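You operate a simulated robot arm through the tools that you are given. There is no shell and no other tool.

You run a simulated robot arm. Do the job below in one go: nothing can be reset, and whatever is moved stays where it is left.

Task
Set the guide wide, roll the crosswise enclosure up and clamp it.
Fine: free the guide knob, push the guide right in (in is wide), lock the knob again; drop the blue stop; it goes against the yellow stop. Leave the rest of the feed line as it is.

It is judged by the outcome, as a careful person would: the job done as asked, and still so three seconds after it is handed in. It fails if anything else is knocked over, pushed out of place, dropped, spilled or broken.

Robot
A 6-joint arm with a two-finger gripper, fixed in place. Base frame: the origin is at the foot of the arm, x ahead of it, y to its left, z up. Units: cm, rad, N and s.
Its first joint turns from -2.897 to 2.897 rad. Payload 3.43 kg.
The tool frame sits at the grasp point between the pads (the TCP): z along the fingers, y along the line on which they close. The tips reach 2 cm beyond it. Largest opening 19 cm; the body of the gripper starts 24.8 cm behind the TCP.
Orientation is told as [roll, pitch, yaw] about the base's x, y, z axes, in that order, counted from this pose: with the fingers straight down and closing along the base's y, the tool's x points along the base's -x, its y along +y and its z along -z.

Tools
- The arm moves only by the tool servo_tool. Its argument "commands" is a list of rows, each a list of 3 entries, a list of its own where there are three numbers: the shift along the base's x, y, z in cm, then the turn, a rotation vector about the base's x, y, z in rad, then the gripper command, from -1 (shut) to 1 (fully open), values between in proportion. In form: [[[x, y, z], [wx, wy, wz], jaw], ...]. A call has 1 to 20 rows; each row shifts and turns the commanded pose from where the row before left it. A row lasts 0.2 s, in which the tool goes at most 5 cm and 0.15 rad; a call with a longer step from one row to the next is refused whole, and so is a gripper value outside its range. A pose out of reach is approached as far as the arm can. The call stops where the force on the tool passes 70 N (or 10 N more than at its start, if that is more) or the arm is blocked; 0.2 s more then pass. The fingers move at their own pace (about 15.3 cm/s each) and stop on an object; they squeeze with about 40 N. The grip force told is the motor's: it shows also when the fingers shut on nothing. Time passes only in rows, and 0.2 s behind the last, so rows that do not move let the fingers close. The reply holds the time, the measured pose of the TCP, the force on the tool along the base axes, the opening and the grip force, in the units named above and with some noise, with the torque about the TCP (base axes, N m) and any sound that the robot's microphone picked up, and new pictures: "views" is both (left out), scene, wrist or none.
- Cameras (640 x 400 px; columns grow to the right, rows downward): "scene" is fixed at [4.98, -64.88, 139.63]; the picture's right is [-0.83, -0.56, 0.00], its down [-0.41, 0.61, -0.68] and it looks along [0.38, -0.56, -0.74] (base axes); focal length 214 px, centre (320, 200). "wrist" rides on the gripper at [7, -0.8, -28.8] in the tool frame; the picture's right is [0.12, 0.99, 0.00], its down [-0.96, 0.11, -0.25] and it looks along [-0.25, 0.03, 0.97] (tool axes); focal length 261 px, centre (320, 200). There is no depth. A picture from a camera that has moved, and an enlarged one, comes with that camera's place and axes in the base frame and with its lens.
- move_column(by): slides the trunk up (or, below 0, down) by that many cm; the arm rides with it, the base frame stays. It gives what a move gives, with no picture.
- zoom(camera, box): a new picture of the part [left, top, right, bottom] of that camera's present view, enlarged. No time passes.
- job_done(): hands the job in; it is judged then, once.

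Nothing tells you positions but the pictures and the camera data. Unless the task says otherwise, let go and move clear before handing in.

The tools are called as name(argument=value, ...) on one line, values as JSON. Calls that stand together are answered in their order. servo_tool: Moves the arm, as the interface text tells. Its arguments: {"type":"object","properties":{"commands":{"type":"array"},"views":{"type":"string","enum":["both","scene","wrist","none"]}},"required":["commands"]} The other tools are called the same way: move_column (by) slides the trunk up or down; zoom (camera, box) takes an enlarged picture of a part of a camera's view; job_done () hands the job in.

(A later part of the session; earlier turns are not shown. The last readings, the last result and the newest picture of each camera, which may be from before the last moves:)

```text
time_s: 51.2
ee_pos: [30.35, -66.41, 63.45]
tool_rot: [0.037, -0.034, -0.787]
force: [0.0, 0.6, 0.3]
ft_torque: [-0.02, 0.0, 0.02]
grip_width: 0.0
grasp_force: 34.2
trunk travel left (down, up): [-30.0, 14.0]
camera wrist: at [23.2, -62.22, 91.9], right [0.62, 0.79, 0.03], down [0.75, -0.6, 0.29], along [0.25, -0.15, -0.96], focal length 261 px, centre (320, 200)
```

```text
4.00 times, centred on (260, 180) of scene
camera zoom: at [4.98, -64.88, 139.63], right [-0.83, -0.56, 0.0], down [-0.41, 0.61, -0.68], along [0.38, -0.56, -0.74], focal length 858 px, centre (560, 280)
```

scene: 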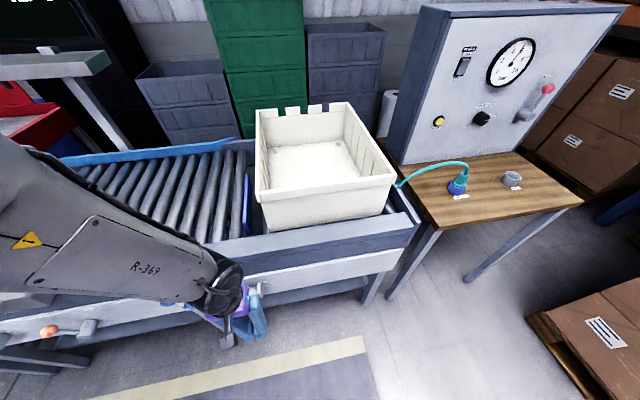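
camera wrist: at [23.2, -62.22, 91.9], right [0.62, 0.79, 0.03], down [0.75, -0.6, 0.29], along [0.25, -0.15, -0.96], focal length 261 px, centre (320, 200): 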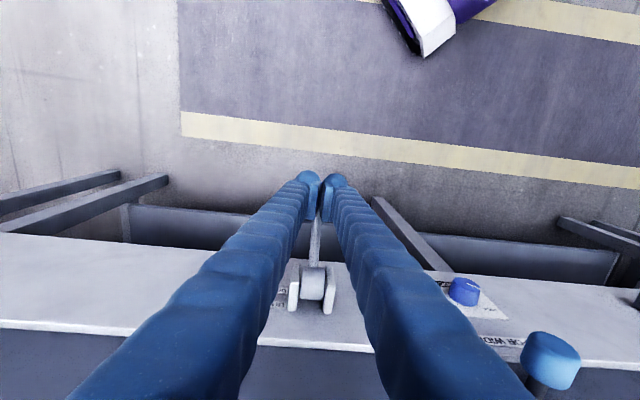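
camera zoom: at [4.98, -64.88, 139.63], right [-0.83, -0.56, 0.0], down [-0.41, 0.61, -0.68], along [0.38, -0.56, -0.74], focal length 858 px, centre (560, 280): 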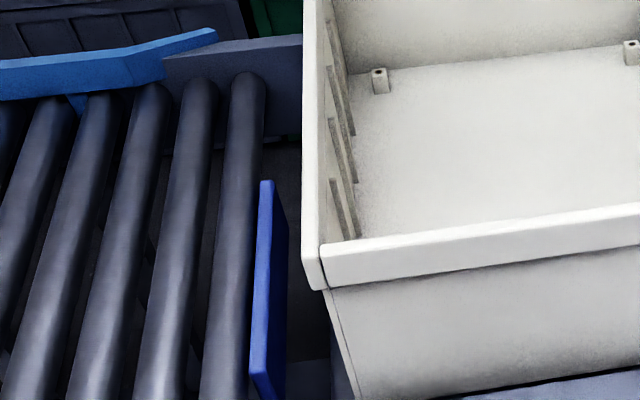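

servo_tool(commands=[[[0, 0, -1], [0, 0, 0], -1], [[0, 0, -1], [0, 0, 0], -1], [[0.1, -0.1, -1], [0, 0, 0], -1], [[0, 0, 0], [0, 0, 0], -1]])

zoom(camera="scene", box=[180, 130, 340, 230])

zoom(camera="wrist", box=[240, 160, 400, 260])

```text
time_s: 52.2
ee_pos: [30.36, -66.61, 60.44]
tool_rot: [0.039, -0.035, -0.786]
force: [0.3, 0.3, -1.7]
ft_torque: [0.03, 0.03, 0.02]
grip_width: 0.02
grasp_force: 34.2
trunk travel left (down, up): [-30.0, 14.0]
camera wrist: at [23.26, -62.37, 88.91], right [0.62, 0.79, 0.03], down [0.75, -0.6, 0.29], along [0.25, -0.15, -0.96], focal length 261 px, centre (320, 200)
```

scene: 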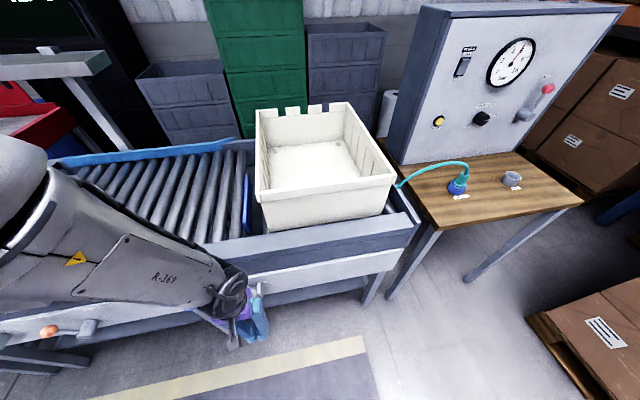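
wrist: 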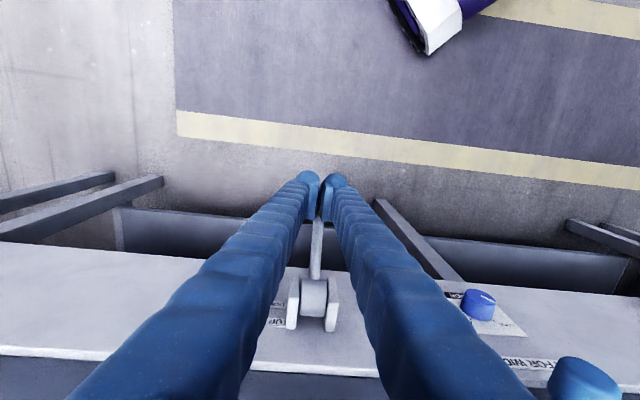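

```text
4.00 times, centred on (260, 180) of scene
camera zoom: at [4.98, -64.88, 139.63], right [-0.83, -0.56, 0.0], down [-0.41, 0.61, -0.68], along [0.38, -0.56, -0.74], focal length 858 px, centre (560, 280)
```

zoom: 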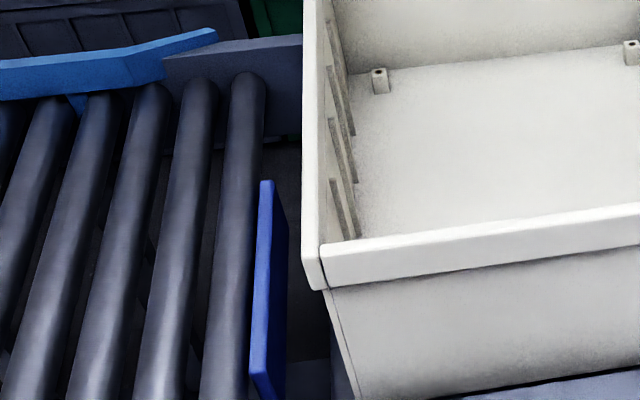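

```text
4.00 times, centred on (320, 210) of wrist
camera zoom: at [23.26, -62.37, 88.91], right [0.62, 0.79, 0.03], down [0.75, -0.6, 0.29], along [0.25, -0.15, -0.96], focal length 1043 px, centre (320, 160)
```

zoom: 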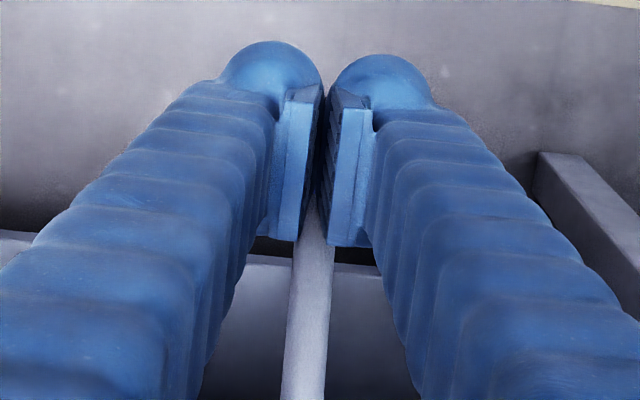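

The force is near zero and the plate has stopped moving, so the lever may be at its end. I'll raise the arm and move aside for a look.

servo_tool(commands=[[[0, 0, 4], [0, 0, 0], -1], [[0, 0, 4], [0, 0, 0], -1], [[-1, 1, 4], [0, 0, 0], -1], [[-1, 1, 4], [0, 0, 0], -1], [[2, 4, 2], [0, 0, 0], -1], [[3, 4, 0], [0, 0, 0], -1], [[3, 3, 0], [0, 0, 0], -1]])

zoom(camera="scene", box=[180, 130, 340, 230])

zoom(camera="scene", box=[180, 250, 340, 350])

zoom(camera="wrist", box=[40, 130, 240, 255])

```text
time_s: 53.8
ee_pos: [36.61, -53.49, 78.43]
tool_rot: [0.038, -0.034, -0.786]
force: [-0.2, -0.1, 0.5]
ft_torque: [0.01, 0.04, 0.0]
grip_width: 0.0
grasp_force: 34.9
trunk travel left (down, up): [-30.0, 14.0]
camera wrist: at [29.46, -49.29, 106.91], right [0.62, 0.79, 0.03], down [0.75, -0.6, 0.29], along [0.24, -0.15, -0.96], focal length 261 px, centre (320, 200)
```

scene: 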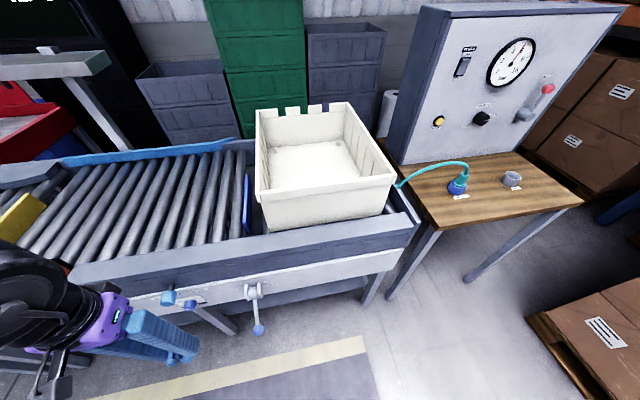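
wrist: 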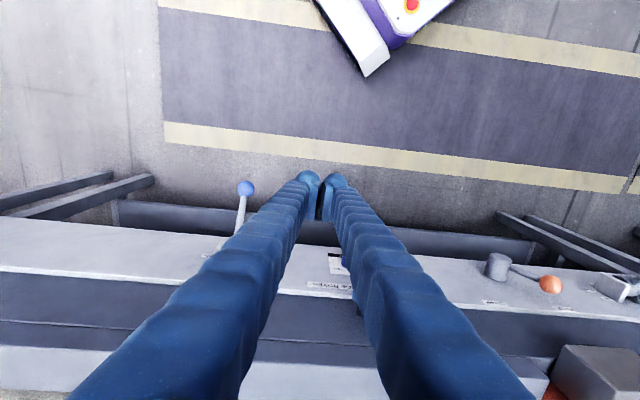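

```text
4.00 times, centred on (260, 180) of scene
camera zoom: at [4.98, -64.88, 139.63], right [-0.83, -0.56, 0.0], down [-0.41, 0.61, -0.68], along [0.38, -0.56, -0.74], focal length 858 px, centre (560, 280)
```

zoom: 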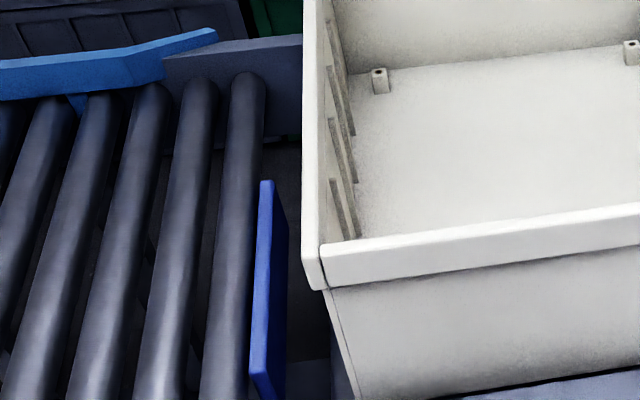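

```text
4.00 times, centred on (260, 300) of scene
camera zoom: at [4.98, -64.88, 139.63], right [-0.83, -0.56, 0.0], down [-0.41, 0.61, -0.68], along [0.38, -0.56, -0.74], focal length 858 px, centre (560, -200)
```

zoom: 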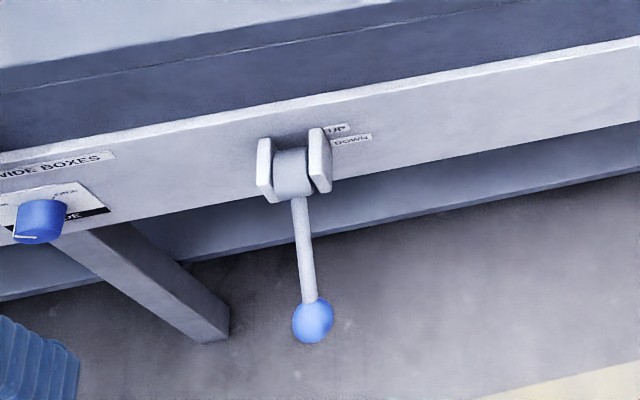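

```text
3.20 times, centred on (140, 192) of wrist
camera zoom: at [29.46, -49.29, 106.91], right [0.62, 0.79, 0.03], down [0.75, -0.6, 0.29], along [0.24, -0.15, -0.96], focal length 834 px, centre (896, 224)
```

zoom: 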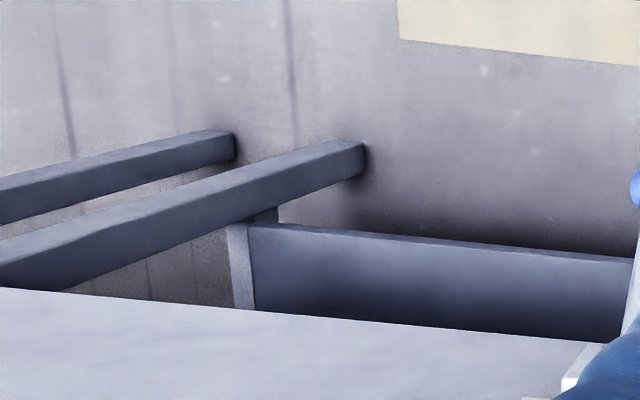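

The lever is now about 30° below horizontal with its ball near z 57, roughly the mirror of where it started. I need to confirm the stop plate is below the roller tops, so I'll raise the camera over the line for a view.

servo_tool(commands=[[[0, 0, 4.5], [0, 0, 0], -1], [[0, 0, 4.5], [0, 0, 0], -1], [[0, 0, 4.5], [0, 0, 0], -1], [[0, 0, 4.5], [0, 0, 0], -1], [[0, 0, 4.5], [0, 0, 0], -1], [[3, -2, 4.5], [0, 0, 0], -1], [[3, -2, 4.5], [0, 0, 0], -1], [[3, -2, 0], [0, 0, 0], -1]])

zoom(camera="wrist", box=[40, 200, 300, 362])

```text
refused: row 6 steps farther than a row can; nothing moved
```

```text
2.46 times, centred on (170, 281) of wrist
camera zoom: at [29.46, -49.29, 106.91], right [0.62, 0.79, 0.03], down [0.75, -0.6, 0.29], along [0.24, -0.15, -0.96], focal length 642 px, centre (689, 1)
```

zoom: 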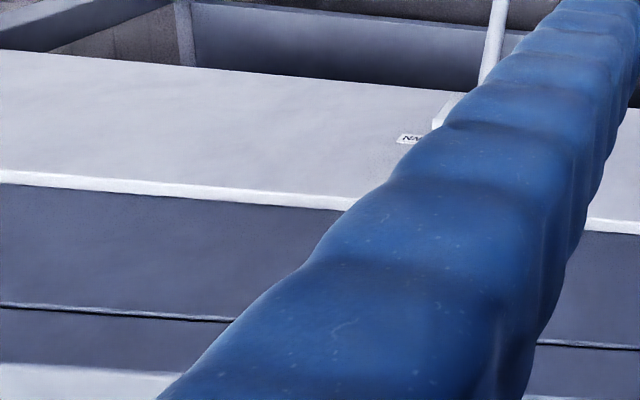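

One step was too long, so that call was refused. I'll resend it with shorter steps to get the overhead view.

servo_tool(commands=[[[0, 0, 4.5], [0, 0, 0], -1], [[0, 0, 4.5], [0, 0, 0], -1], [[0, 0, 4.5], [0, 0, 0], -1], [[0, 0, 4.5], [0, 0, 0], -1], [[0, 0, 4.5], [0, 0, 0], -1], [[2.5, -2.5, 3], [0, 0, 0], -1], [[2.5, -2.5, 3], [0, 0, 0], -1], [[2.5, -2.5, 0], [0, 0, 0], -1]])

zoom(camera="wrist", box=[40, 200, 300, 362])

```text
time_s: 55.6
ee_pos: [44.23, -61.12, 107.34]
tool_rot: [0.039, -0.035, -0.786]
force: [0.2, -0.2, 0.2]
ft_torque: [-0.11, 0.05, 0.02]
grip_width: 0.02
grasp_force: 34.1
trunk travel left (down, up): [-30.0, 14.0]
camera wrist: at [37.08, -56.9, 135.81], right [0.62, 0.79, 0.03], down [0.75, -0.6, 0.28], along [0.24, -0.15, -0.96], focal length 261 px, centre (320, 200)
```

scene: 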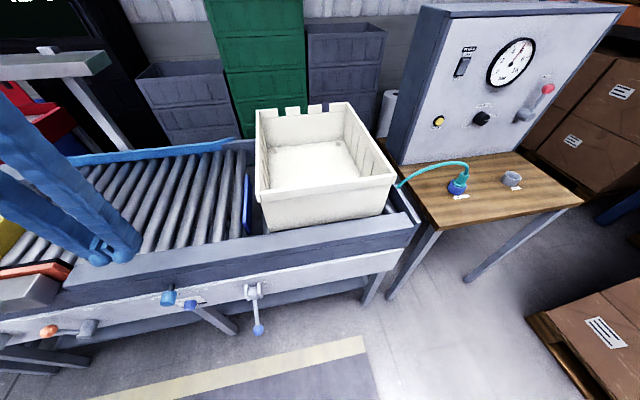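
wrist: 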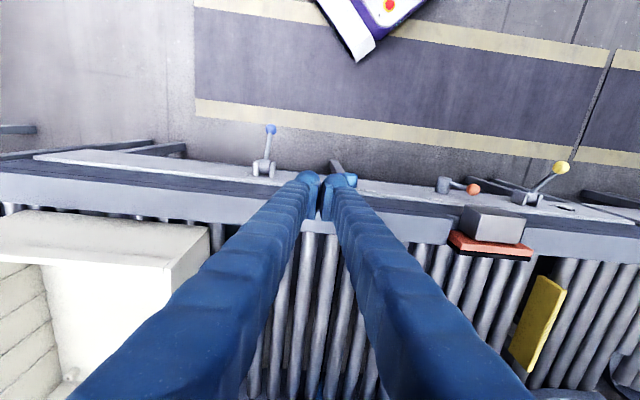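

```text
2.46 times, centred on (170, 281) of wrist
camera zoom: at [37.08, -56.9, 135.81], right [0.62, 0.79, 0.03], down [0.75, -0.6, 0.28], along [0.24, -0.15, -0.96], focal length 642 px, centre (689, 1)
```

zoom: 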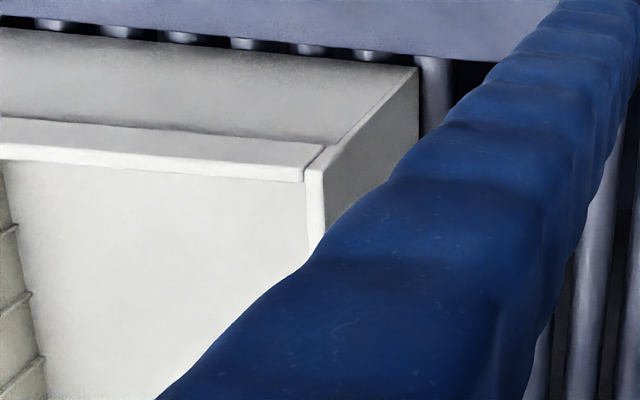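

servo_tool(commands=[[[3.4, 3.4, 0], [0, 0, 0], -1], [[3.4, 3.4, 0], [0, 0, 0], -1], [[3.4, 3.4, 0], [0, 0, 0], -1], [[3.4, 3.4, 0], [0, 0, 0], -1], [[3.4, 3.4, 0], [0, 0, 0], -1], [[3.4, 3.4, 0], [0, 0, 0], -1], [[3.4, 3.4, 0], [0, 0, 0], -1]])

zoom(camera="wrist", box=[0, 200, 240, 350])

zoom(camera="wrist", box=[330, 130, 640, 324])

```text
time_s: 57.2
ee_pos: [68.21, -36.8, 107.2]
tool_rot: [0.04, -0.035, -0.787]
force: [0.4, 0.0, 0.0]
ft_torque: [-0.06, 0.07, 0.02]
grip_width: 0.01
grasp_force: 34.1
trunk travel left (down, up): [-30.0, 14.0]
camera wrist: at [61.11, -32.61, 135.76], right [0.62, 0.79, 0.03], down [0.75, -0.6, 0.28], along [0.24, -0.15, -0.96], focal length 261 px, centre (320, 200)
```

scene: 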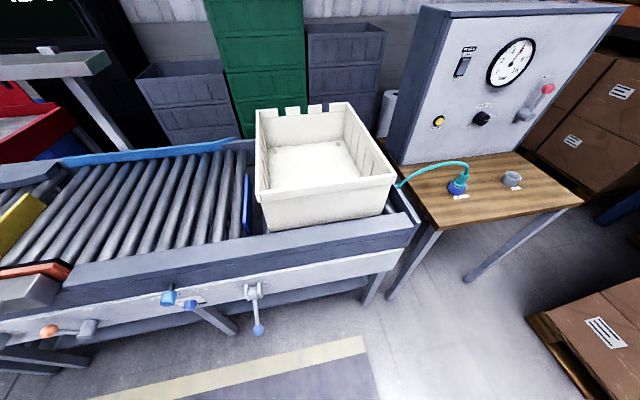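
wrist: 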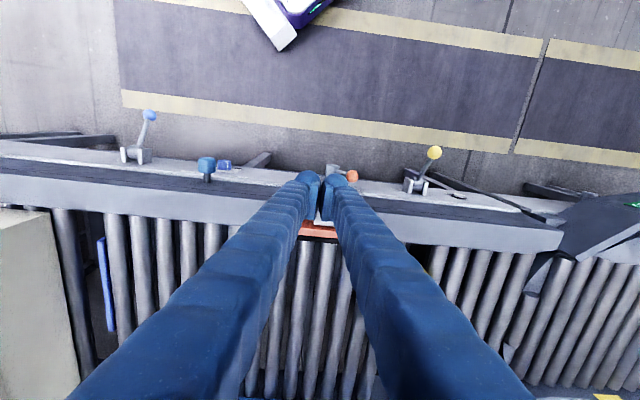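

```text
2.67 times, centred on (120, 275) of wrist
camera zoom: at [61.11, -32.61, 135.76], right [0.62, 0.79, 0.03], down [0.75, -0.6, 0.28], along [0.24, -0.15, -0.96], focal length 695 px, centre (853, 0)
```

zoom: 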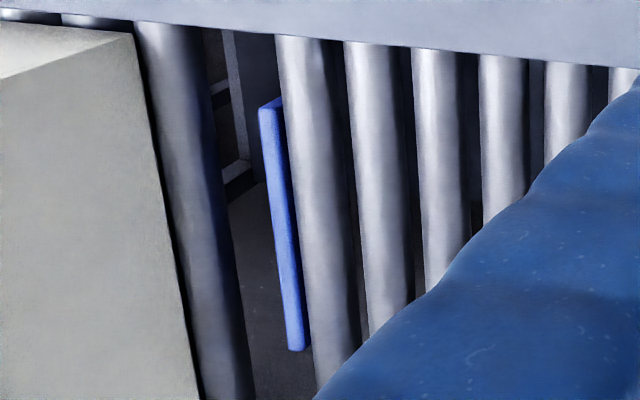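

```text
2.06 times, centred on (485, 227) of wrist
camera zoom: at [61.11, -32.61, 135.76], right [0.62, 0.79, 0.03], down [0.75, -0.6, 0.28], along [0.24, -0.15, -0.96], focal length 537 px, centre (-20, 144)
```

zoom: 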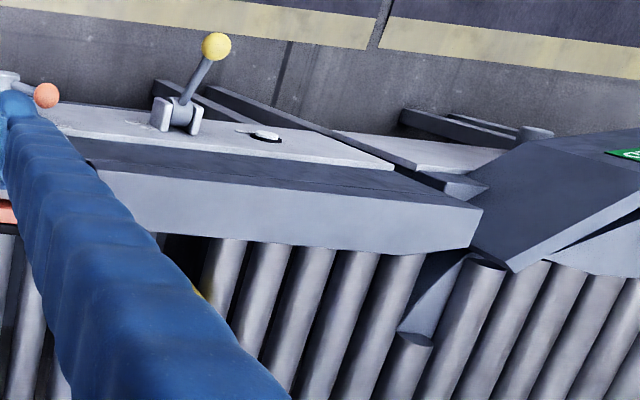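

The stop's top edge is now at about z 80, just below the roller tops, and the tote hasn't moved by itself. It spans roughly s −72…−34 along the line and has to travel about 78 cm to the yellow stop. I'll grip its near wall from above and roll it along in stages, starting with the trunk up for reach and the wrist turned so the jaws close across the wall.

move_column(by=14)

servo_tool(commands=[[[-2.8, -2.8, 0], [0, 0, 0.143], -1], [[-2.8, -2.8, 0], [0, 0, 0.143], -1], [[-2.8, -2.8, 0], [0, 0, 0.143], -1], [[-2.8, -2.8, 0], [0, 0, 0.143], -1], [[-2.8, -2.8, 0], [0, 0, 0.143], -0.6], [[-2.8, -2.8, 0], [0, 0, 0.143], -0.2], [[-2.8, -2.8, 0], [0, 0, 0.143], -0.05], [[-2.8, -2.8, 0], [0, 0, 0.143], -0.05], [[-2.8, -2.8, 0], [0, 0, 0.143], -0.05], [[-2.8, -2.8, 0], [0, 0, 0.143], -0.05], [[0, 0, 0], [0, 0, 0.143], -0.05], [[0, 0, 0], [0, 0, 0], -0.05]])

```text
time_s: 58.9
ee_pos: [68.02, -36.98, 121.31]
tool_rot: [0.038, -0.033, -0.787]
force: [-0.9, -0.2, 0.3]
ft_torque: [0.02, 0.02, -0.03]
grip_width: 0.02
grasp_force: 34.0
trunk travel left (down, up): [-44.0, 0.0]
```

```text
time_s: 61.5
ee_pos: [40.0, -64.94, 121.5]
tool_rot: [0.038, -0.034, 0.785]
force: [-0.5, 0.2, -1.3]
ft_torque: [-0.03, -0.08, -0.01]
grip_width: 9.04
grasp_force: 0.0
trunk travel left (down, up): [-44.0, 0.0]
camera wrist: at [35.59, -72.19, 149.86], right [-0.79, 0.61, 0.03], down [0.6, 0.75, 0.29], along [0.15, 0.25, -0.96], focal length 261 px, centre (320, 200)
```

scene: 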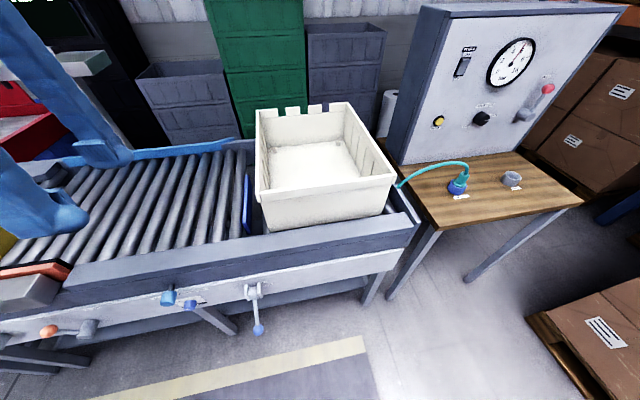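
wrist: 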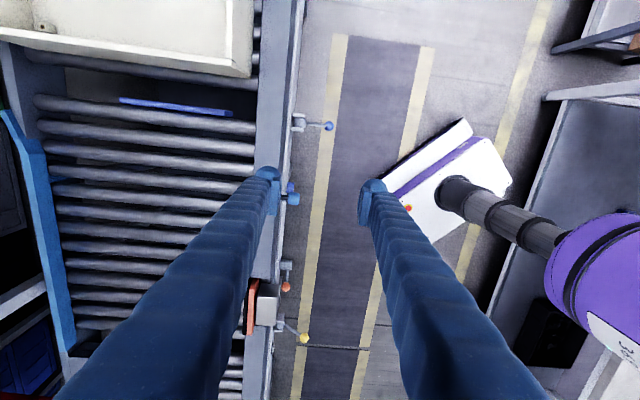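

zoom(camera="wrist", box=[180, 0, 340, 100])

zoom(camera="wrist", box=[200, 240, 360, 340])

zoom(camera="wrist", box=[0, 0, 280, 175])

```text
4.00 times, centred on (260, 50) of wrist
camera zoom: at [35.59, -72.19, 149.86], right [-0.79, 0.61, 0.03], down [0.6, 0.75, 0.29], along [0.15, 0.25, -0.96], focal length 1043 px, centre (560, 800)
```

zoom: 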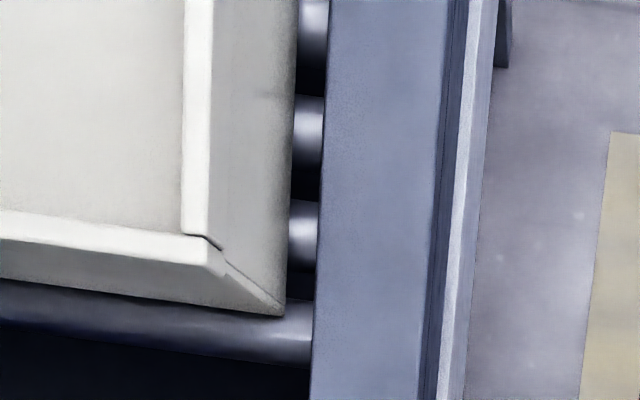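

```text
4.00 times, centred on (280, 290) of wrist
camera zoom: at [35.59, -72.19, 149.86], right [-0.79, 0.61, 0.03], down [0.6, 0.75, 0.29], along [0.15, 0.25, -0.96], focal length 1043 px, centre (480, -160)
```

zoom: 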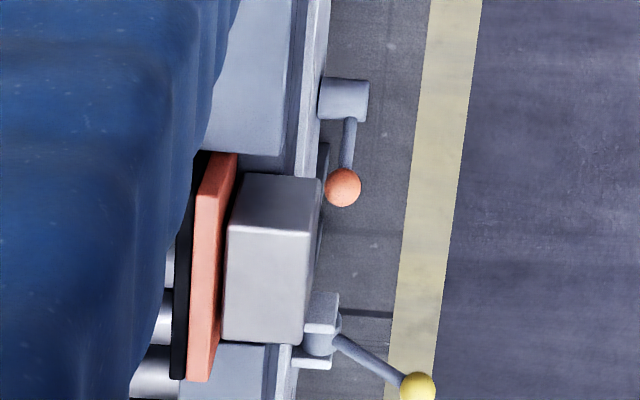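

```text
2.29 times, centred on (140, 88) of wrist
camera zoom: at [35.59, -72.19, 149.86], right [-0.79, 0.61, 0.03], down [0.6, 0.75, 0.29], along [0.15, 0.25, -0.96], focal length 596 px, centre (731, 457)
```

zoom: 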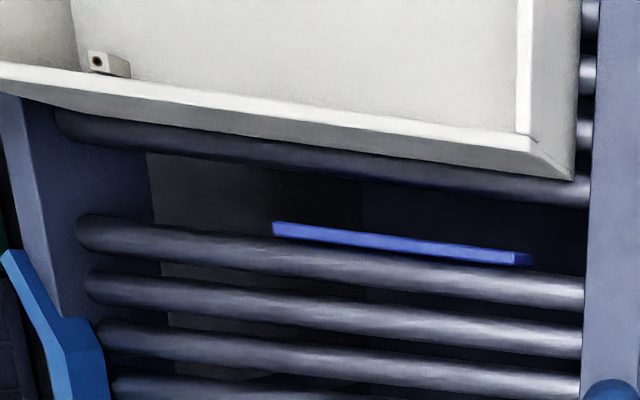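

The rim corner is at s≈−34.3, h≈90.7, z≈99, and the wall is about 1.2 cm thick. I'll grip it near s −38.5, leaning the tool slightly upstream to gain reach while keeping the pads parallel to the wall.

servo_tool(commands=[[[-0.45, -4.4, -1], [-0.088, 0.07, 0], -0.05], [[-0.45, -4.4, -1], [-0.088, 0.07, 0], -0.05], [[-0.45, -4.4, -1], [-0.088, 0.07, 0], -0.05], [[-0.45, -4.4, -1.5], [0, 0, 0], -0.05], [[-0.45, -4.4, -1.5], [0, 0, 0], -0.05], [[-0.45, -4.4, -1.5], [0, 0, 0], -0.05], [[0, 0, 0], [0, 0, 0], -0.05]])

zoom(camera="wrist", box=[200, 120, 440, 270])

```text
time_s: 63.1
ee_pos: [37.38, -91.34, 113.94]
tool_rot: [0.0, 0.299, 0.782]
force: [0.1, -0.3, 0.2]
ft_torque: [0.0, 0.01, 0.0]
grip_width: 9.03
grasp_force: 0.1
trunk travel left (down, up): [-44.0, 0.0]
camera wrist: at [39.15, -90.83, 143.43], right [-0.78, 0.63, 0.04], down [0.62, 0.78, -0.05], along [-0.06, -0.01, -1.0], focal length 261 px, centre (320, 200)
```

scene: 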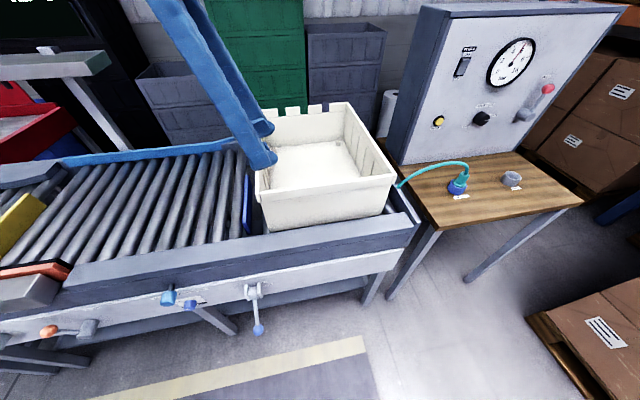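
wrist: 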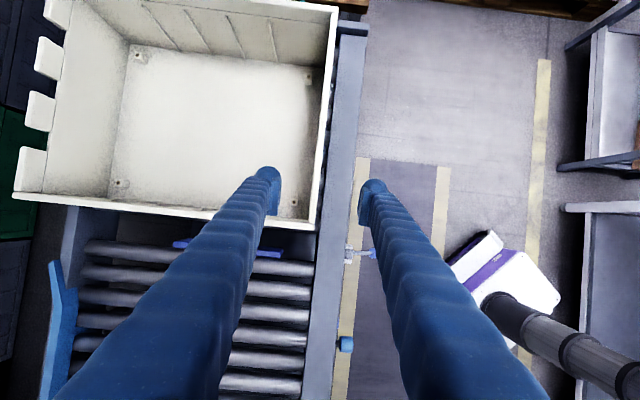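

```text
2.67 times, centred on (320, 195) of wrist
camera zoom: at [39.15, -90.83, 143.43], right [-0.78, 0.63, 0.04], down [0.62, 0.78, -0.05], along [-0.06, -0.01, -1.0], focal length 695 px, centre (320, 213)
```

zoom: 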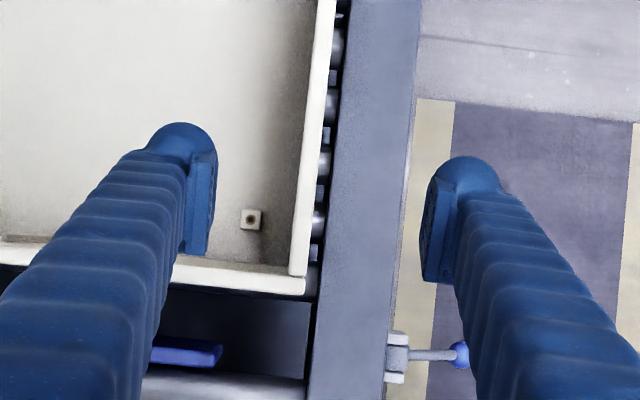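

The near wall is centred between the open fingers. I'll descend to straddle the rim.

servo_tool(commands=[[[-0.3, -0.5, -4], [0, 0, 0], -0.05], [[-0.2, -0.4, -4], [0, 0, 0], -0.05], [[0, 0, -4], [0, 0, 0], -0.05], [[0, 0, -3], [0, 0, 0], -0.05], [[0, 0, -1.5], [0, 0, 0], -0.05], [[0, 0, 0], [0, 0, 0], -0.05]])

zoom(camera="wrist", box=[200, 120, 440, 270])

zoom(camera="scene", box=[180, 130, 340, 230])

```text
time_s: 64.5
ee_pos: [36.86, -92.26, 97.22]
tool_rot: [0.0, 0.3, 0.779]
force: [0.2, -0.9, 0.0]
ft_torque: [0.02, -0.01, -0.02]
grip_width: 9.04
grasp_force: 0.0
trunk travel left (down, up): [-44.0, 0.0]
camera wrist: at [38.59, -91.72, 126.84], right [-0.78, 0.63, 0.04], down [0.62, 0.78, -0.05], along [-0.06, -0.01, -1.0], focal length 261 px, centre (320, 200)
```

scene: 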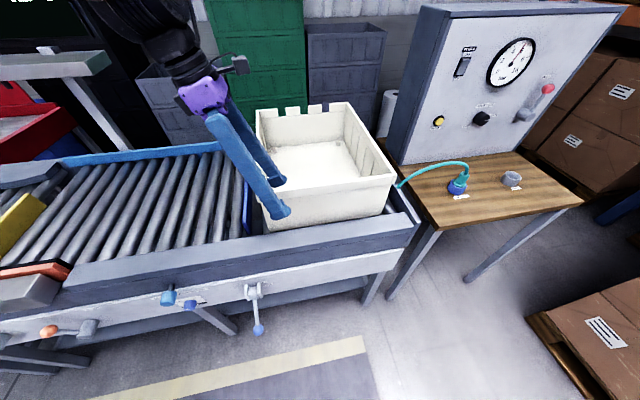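
wrist: 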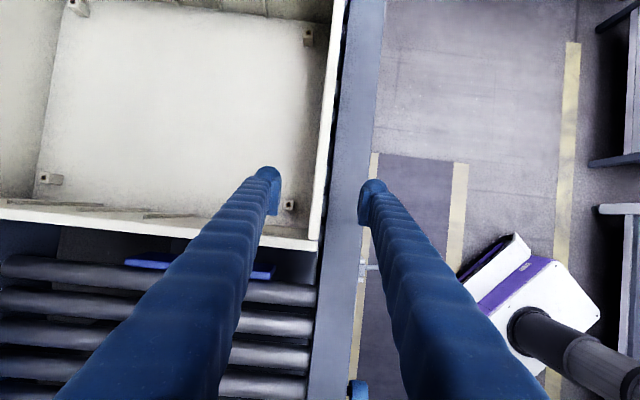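

```text
2.67 times, centred on (320, 195) of wrist
camera zoom: at [38.59, -91.72, 126.84], right [-0.78, 0.63, 0.04], down [0.62, 0.78, -0.05], along [-0.06, -0.01, -1.0], focal length 695 px, centre (320, 213)
```

zoom: 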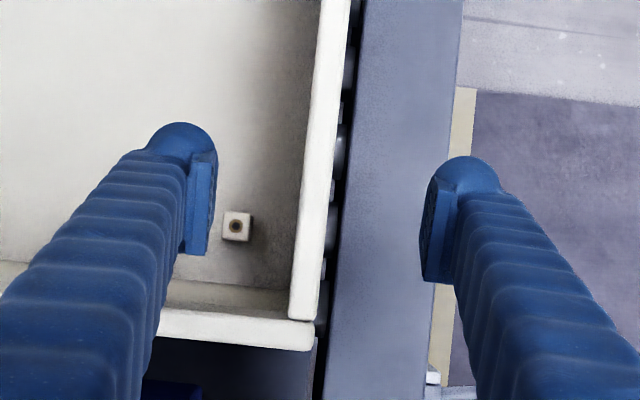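

```text
4.00 times, centred on (260, 180) of scene
camera zoom: at [4.98, -64.88, 139.63], right [-0.83, -0.56, 0.0], down [-0.41, 0.61, -0.68], along [0.38, -0.56, -0.74], focal length 858 px, centre (560, 280)
```

zoom: 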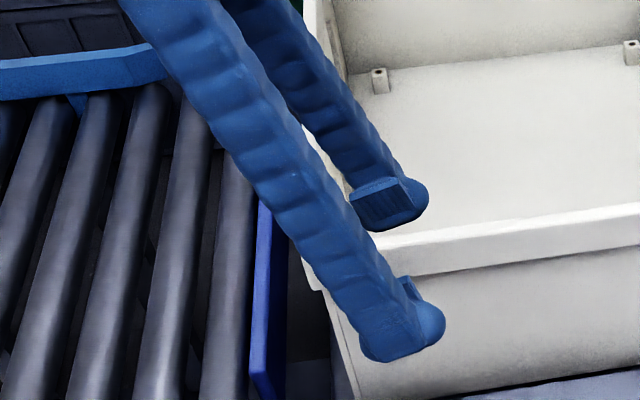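

The fingers straddle the rim, so I'll close on the wall.

servo_tool(commands=[[[0, 0, 0], [0, 0, 0], -0.3], [[0, 0, 0], [0, 0, 0], -0.6], [[0, 0, 0], [0, 0, 0], -0.8], [[0, 0, 0], [0, 0, 0], -1], [[0, 0, 0], [0, 0, 0], -1]])

zoom(camera="wrist", box=[200, 120, 440, 270])

```text
time_s: 65.7
ee_pos: [36.86, -92.38, 97.19]
tool_rot: [-0.001, 0.299, 0.78]
force: [0.0, -1.0, 0.6]
ft_torque: [0.03, 0.05, 0.16]
grip_width: 1.11
grasp_force: 40.4
trunk travel left (down, up): [-44.0, 0.0]
camera wrist: at [38.61, -91.73, 126.85], right [-0.78, 0.63, 0.04], down [0.62, 0.78, -0.05], along [-0.06, -0.01, -1.0], focal length 261 px, centre (320, 200)
```

scene: 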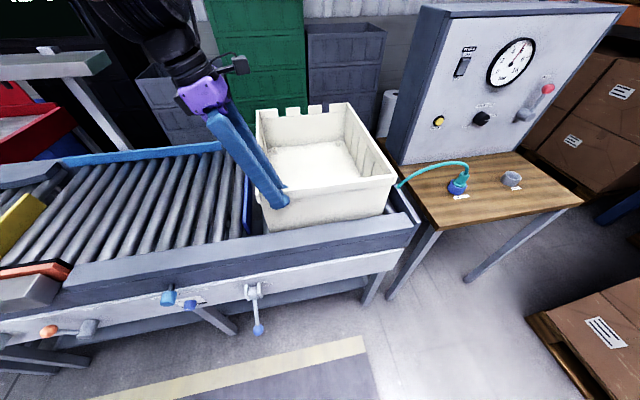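
wrist: 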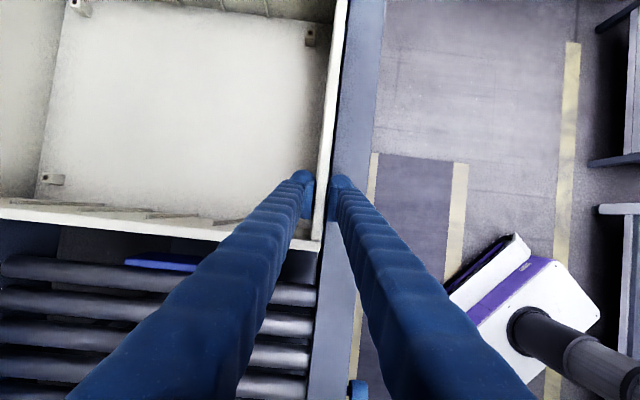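

```text
2.67 times, centred on (320, 195) of wrist
camera zoom: at [38.61, -91.73, 126.85], right [-0.78, 0.63, 0.04], down [0.62, 0.78, -0.05], along [-0.06, -0.01, -1.0], focal length 695 px, centre (320, 213)
```

zoom: 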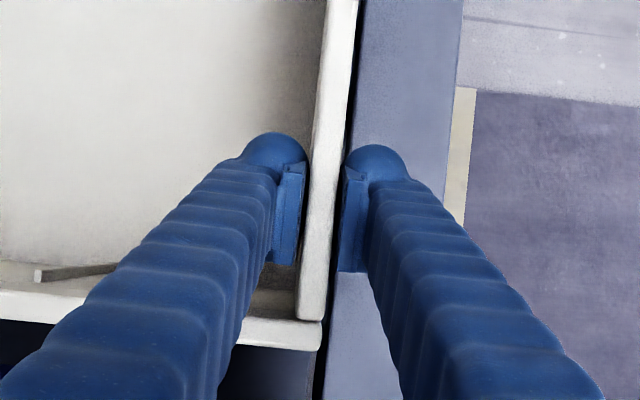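

I have a good grip on the wall at 1.1 cm. I'll start rolling the tote downstream slowly and check it follows straight.

servo_tool(commands=[[[0.5, 0.5, 0], [0, 0, 0], -1], [[0.8, 0.8, 0], [0, 0, 0], -1], [[1.0, 1.0, 0], [0, 0, 0], -1], [[1.06, 1.06, 0], [0, 0, 0], -1], [[1.06, 1.06, 0], [0, 0, 0], -1], [[0.5, 0.5, 0], [0, 0, 0], -1], [[0, 0, 0], [0, 0, 0], -1]])

```text
time_s: 67.3
ee_pos: [41.82, -87.21, 97.31]
tool_rot: [0.003, 0.3, 0.78]
force: [0.2, -0.5, 0.4]
ft_torque: [0.1, -0.04, 0.02]
grip_width: 1.1
grasp_force: 40.1
trunk travel left (down, up): [-44.0, 0.0]
camera wrist: at [43.6, -86.7, 126.85], right [-0.78, 0.63, 0.04], down [0.62, 0.78, -0.05], along [-0.06, -0.01, -1.0], focal length 261 px, centre (320, 200)
```

scene: 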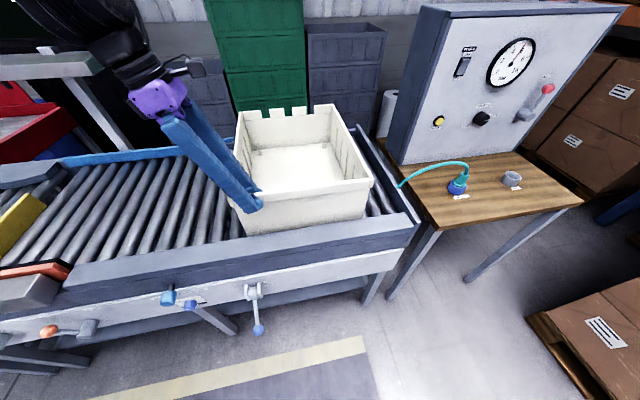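
wrist: 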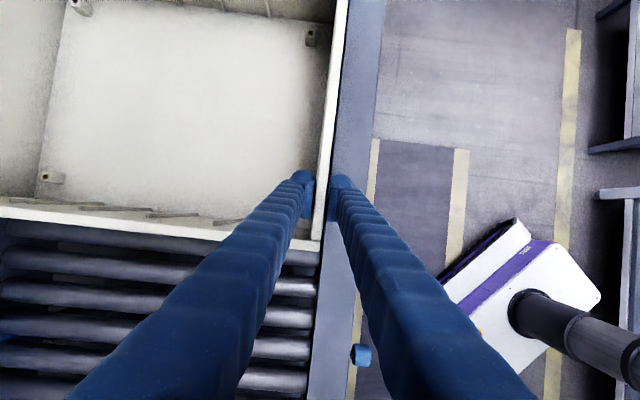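

The tote rolls easily and stays square. I'll continue past the dropped blue stop.

servo_tool(commands=[[[0.6, 0.6, 0], [0, 0, 0], -1], [[1.0, 1.0, 0], [0, 0, 0], -1], [[1.2, 1.2, 0], [0, 0, 0], -1], [[1.2, 1.2, 0], [0, 0, 0], -1], [[1.2, 1.2, 0], [0, 0, 0], -1], [[1.2, 1.2, 0], [0, 0, 0], -1], [[1.2, 1.2, 0], [0, 0, 0], -1], [[1.2, 1.2, 0], [0, 0, 0], -1], [[0.6, 0.6, 0], [0, 0, 0], -1], [[0, 0, 0], [0, 0, 0], -1]])

```text
time_s: 69.5
ee_pos: [51.34, -77.88, 97.36]
tool_rot: [0.001, 0.299, 0.783]
force: [-0.5, 0.0, -0.8]
ft_torque: [-0.08, 0.08, -0.01]
grip_width: 1.1
grasp_force: 40.6
trunk travel left (down, up): [-44.0, 0.0]
camera wrist: at [53.17, -77.39, 126.92], right [-0.78, 0.63, 0.04], down [0.62, 0.78, -0.05], along [-0.06, -0.01, -1.0], focal length 261 px, centre (320, 200)
```

scene: 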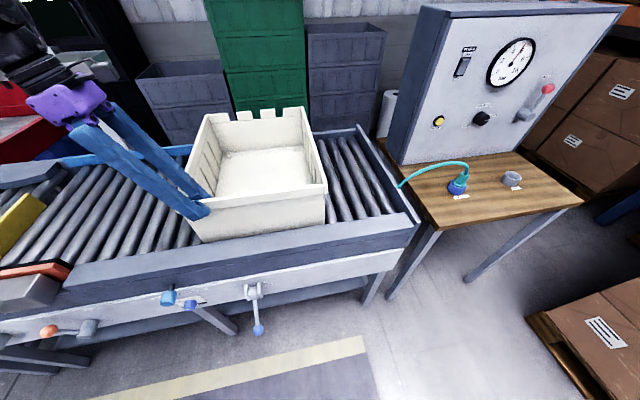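
wrist: 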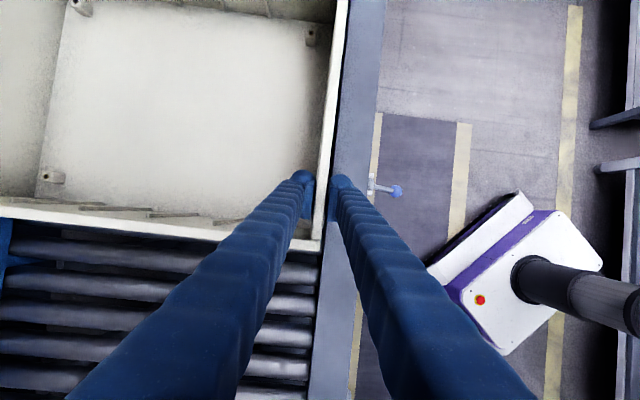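

It cleared the blue stop. I'll check the far side against the guide before going on.

zoom(camera="scene", box=[60, 90, 340, 265])

zoom(camera="wrist", box=[0, 180, 160, 280])

```text
2.29 times, centred on (200, 178) of scene
camera zoom: at [4.98, -64.88, 139.63], right [-0.83, -0.56, 0.0], down [-0.41, 0.61, -0.68], along [0.38, -0.56, -0.74], focal length 490 px, centre (594, 251)
```

zoom: 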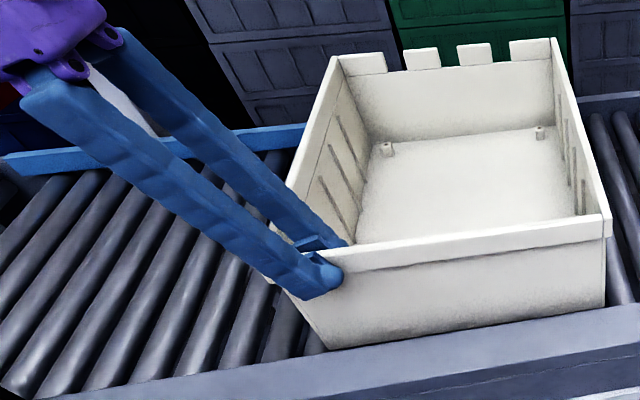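

```text
4.00 times, centred on (80, 230) of wrist
camera zoom: at [53.17, -77.39, 126.92], right [-0.78, 0.63, 0.04], down [0.62, 0.78, -0.05], along [-0.06, -0.01, -1.0], focal length 1043 px, centre (1280, 80)
```

zoom: 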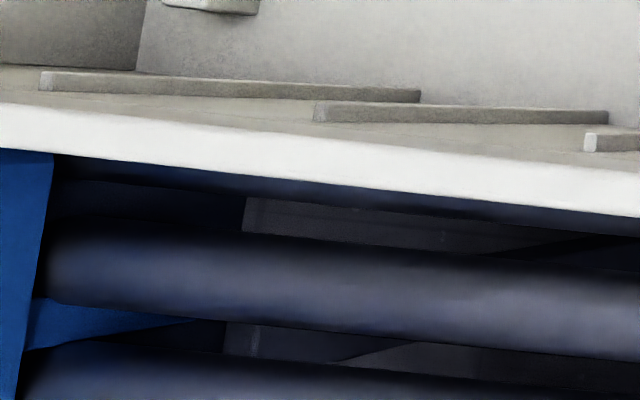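

The clearance looks fine and there's no side force, so I'll keep rolling it.

servo_tool(commands=[[[0.6, 0.6, 0], [0, 0, 0], -1], [[1.0, 1.0, 0], [0, 0, 0], -1], [[1.2, 1.2, 0], [0, 0, 0], -1], [[1.2, 1.2, 0], [0, 0, 0], -1], [[1.2, 1.2, 0], [0, 0, 0], -1], [[1.2, 1.2, 0], [0, 0, 0], -1], [[1.0, 1.0, 0], [0, 0, 0], -1], [[0.6, 0.6, 0], [0, 0, 0], -1], [[0, 0, 0], [0, 0, 0], -1]])

zoom(camera="scene", box=[0, 90, 280, 265])

```text
time_s: 71.5
ee_pos: [59.33, -69.92, 97.45]
tool_rot: [0.003, 0.3, 0.782]
force: [1.0, -0.7, -0.4]
ft_torque: [0.15, -0.11, 0.0]
grip_width: 1.09
grasp_force: 40.2
trunk travel left (down, up): [-44.0, 0.0]
camera wrist: at [61.08, -69.32, 126.97], right [-0.78, 0.63, 0.04], down [0.62, 0.78, -0.05], along [-0.06, -0.01, -1.0], focal length 261 px, centre (320, 200)
```

scene: 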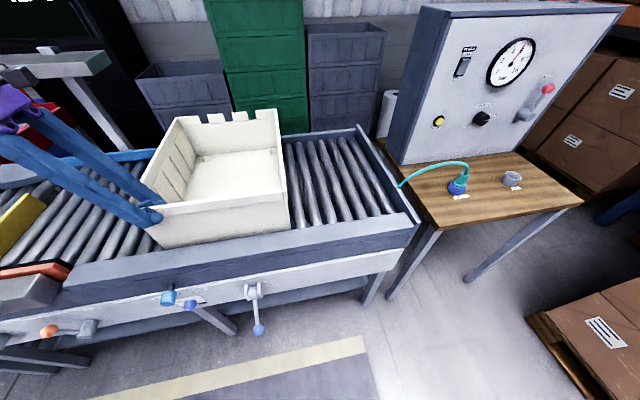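
wrist: 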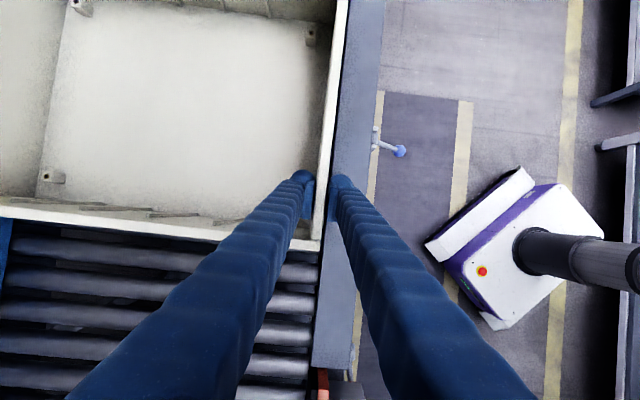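

```text
2.29 times, centred on (140, 178) of scene
camera zoom: at [4.98, -64.88, 139.63], right [-0.83, -0.56, 0.0], down [-0.41, 0.61, -0.68], along [0.38, -0.56, -0.74], focal length 490 px, centre (731, 251)
```

zoom: 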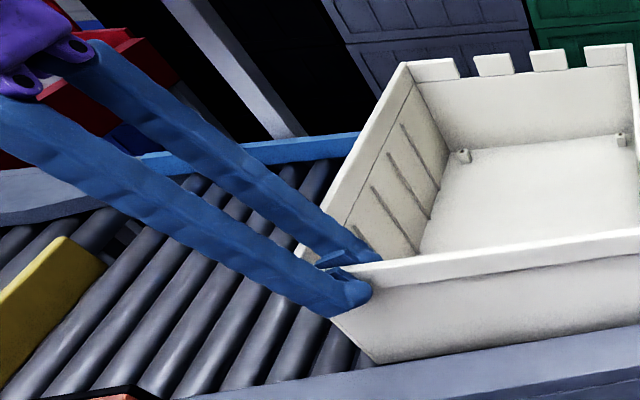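

It's straight and free. I'll roll another 18 cm, then regrip further back so the fingers stay clear of the clamp block.

servo_tool(commands=[[[0.6, 0.6, 0], [0, 0, 0], -1], [[1.0, 1.0, 0], [0, 0, 0], -1], [[1.2, 1.2, 0], [0, 0, 0], -1], [[1.2, 1.2, 0], [0, 0, 0], -1], [[1.2, 1.2, 0], [0, 0, 0], -1], [[1.2, 1.2, 0], [0, 0, 0], -1], [[1.2, 1.2, 0], [0, 0, 0], -1], [[1.2, 1.2, 0], [0, 0, 0], -1], [[1.2, 1.2, 0], [0, 0, 0], -1], [[1.2, 1.2, 0], [0, 0, 0], -1], [[0.8, 0.8, 0], [0, 0, 0], -1], [[0.4, 0.4, 0], [0, 0, 0], -1], [[0, 0, 0], [0, 0, 0], -1]])

zoom(camera="wrist", box=[240, 220, 440, 345])

zoom(camera="scene", box=[0, 90, 280, 265])

```text
time_s: 74.3
ee_pos: [71.59, -57.53, 97.41]
tool_rot: [0.001, 0.299, 0.779]
force: [0.0, -0.8, 3.9]
ft_torque: [0.02, -0.01, -0.02]
grip_width: 1.08
grasp_force: 40.0
trunk travel left (down, up): [-44.0, 0.0]
camera wrist: at [73.42, -56.99, 126.87], right [-0.78, 0.63, 0.04], down [0.62, 0.78, -0.05], along [-0.06, -0.02, -1.0], focal length 261 px, centre (320, 200)
```

scene: 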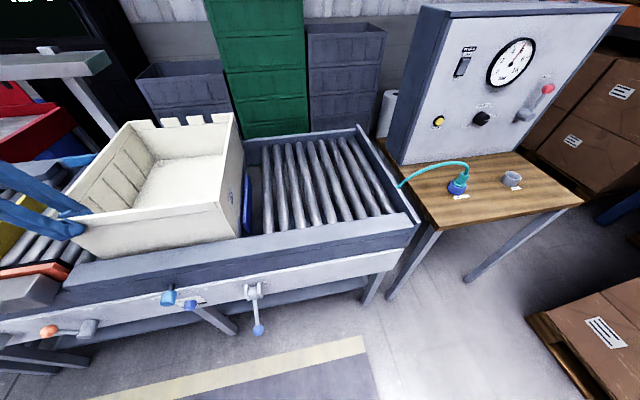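
wrist: 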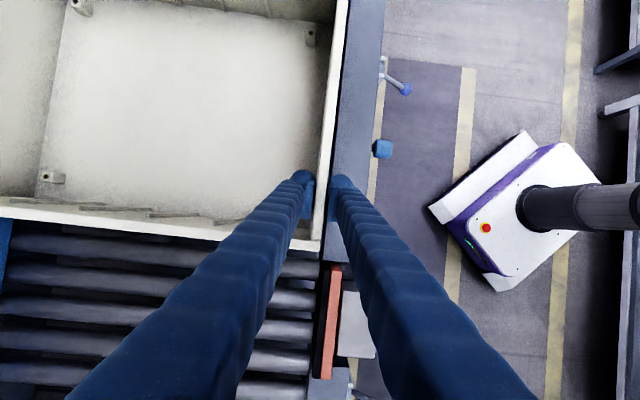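

```text
3.20 times, centred on (340, 282) of wrist
camera zoom: at [73.42, -56.99, 126.87], right [-0.78, 0.63, 0.04], down [0.62, 0.78, -0.05], along [-0.06, -0.02, -1.0], focal length 834 px, centre (256, -64)
```

zoom: 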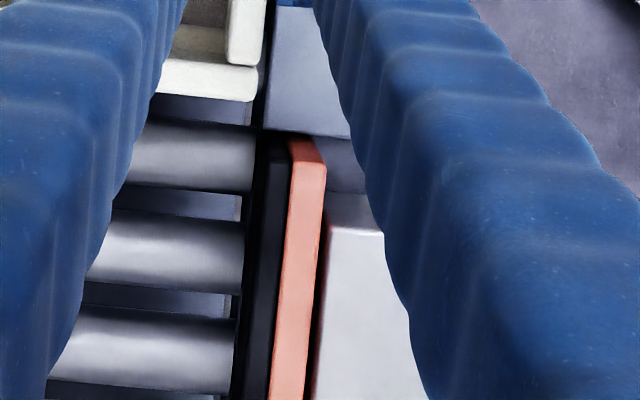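

```text
2.29 times, centred on (140, 178) of scene
camera zoom: at [4.98, -64.88, 139.63], right [-0.83, -0.56, 0.0], down [-0.41, 0.61, -0.68], along [0.38, -0.56, -0.74], focal length 490 px, centre (731, 251)
```

zoom: 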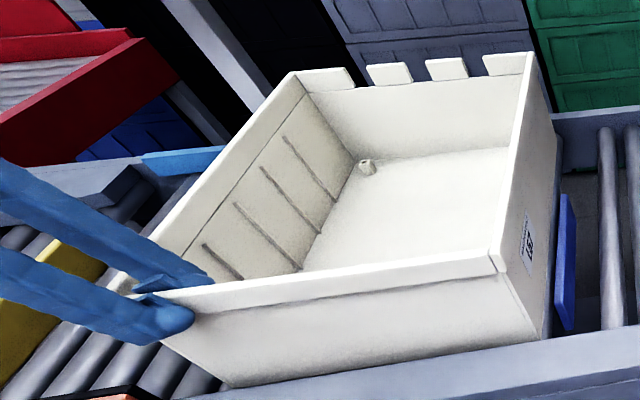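

Now I'll regrip: open, lift over the rim, move 27 cm back along the wall, level the tool, and take hold again.

servo_tool(commands=[[[0, 0, 0], [0, 0, 0], -0.7], [[0, 0, 0], [0, 0, 0], -0.4], [[0, 0, 0], [0, 0, 0], -0.3], [[0, 0, 3.5], [0, 0, 0], -0.3], [[0, 0, 3.5], [0, 0, 0], -0.3], [[-3.18, -3.18, 0], [0.105, -0.105, 0], -0.3], [[-3.18, -3.18, 0], [0.105, -0.105, 0], -0.3], [[-3.18, -3.18, 0], [0, 0, 0], -0.3], [[-3.18, -3.18, 0], [0, 0, 0], -0.3], [[-3.18, -3.18, 0], [0, 0, 0], -0.3], [[-3.18, -3.18, 0], [0, 0, 0], -0.3], [[0, 0, 0], [0, 0, 0], -0.3]])

zoom(camera="wrist", box=[200, 100, 440, 250])

```text
time_s: 76.9
ee_pos: [53.13, -76.41, 104.25]
tool_rot: [0.003, 0.003, 0.783]
force: [0.3, 0.3, -0.7]
ft_torque: [-0.01, 0.12, 0.0]
grip_width: 6.67
grasp_force: 0.1
trunk travel left (down, up): [-44.0, 0.0]
camera wrist: at [48.69, -82.1, 132.99], right [-0.78, 0.62, 0.0], down [0.6, 0.76, 0.24], along [0.15, 0.19, -0.97], focal length 261 px, centre (320, 200)
```

scene: 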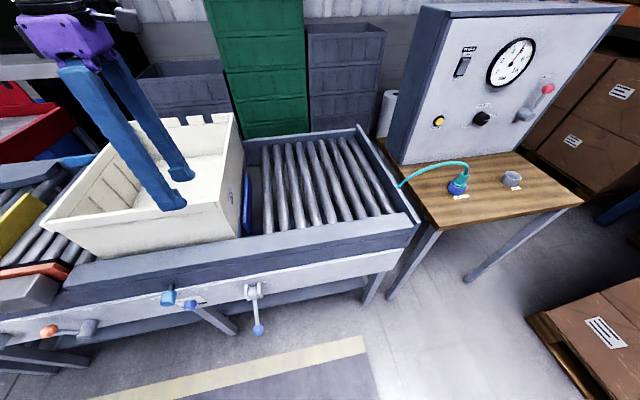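
wrist: 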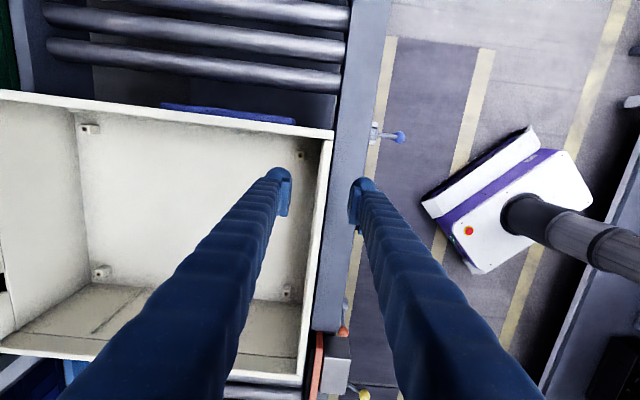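

```text
2.67 times, centred on (320, 175) of wrist
camera zoom: at [48.69, -82.1, 132.99], right [-0.78, 0.62, 0.0], down [0.6, 0.76, 0.24], along [0.15, 0.19, -0.97], focal length 695 px, centre (320, 267)
```

zoom: 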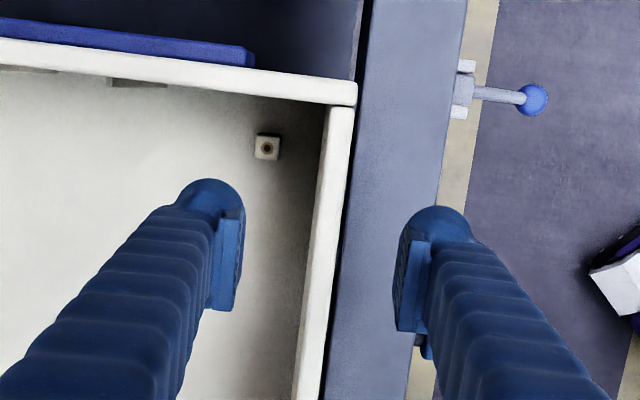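

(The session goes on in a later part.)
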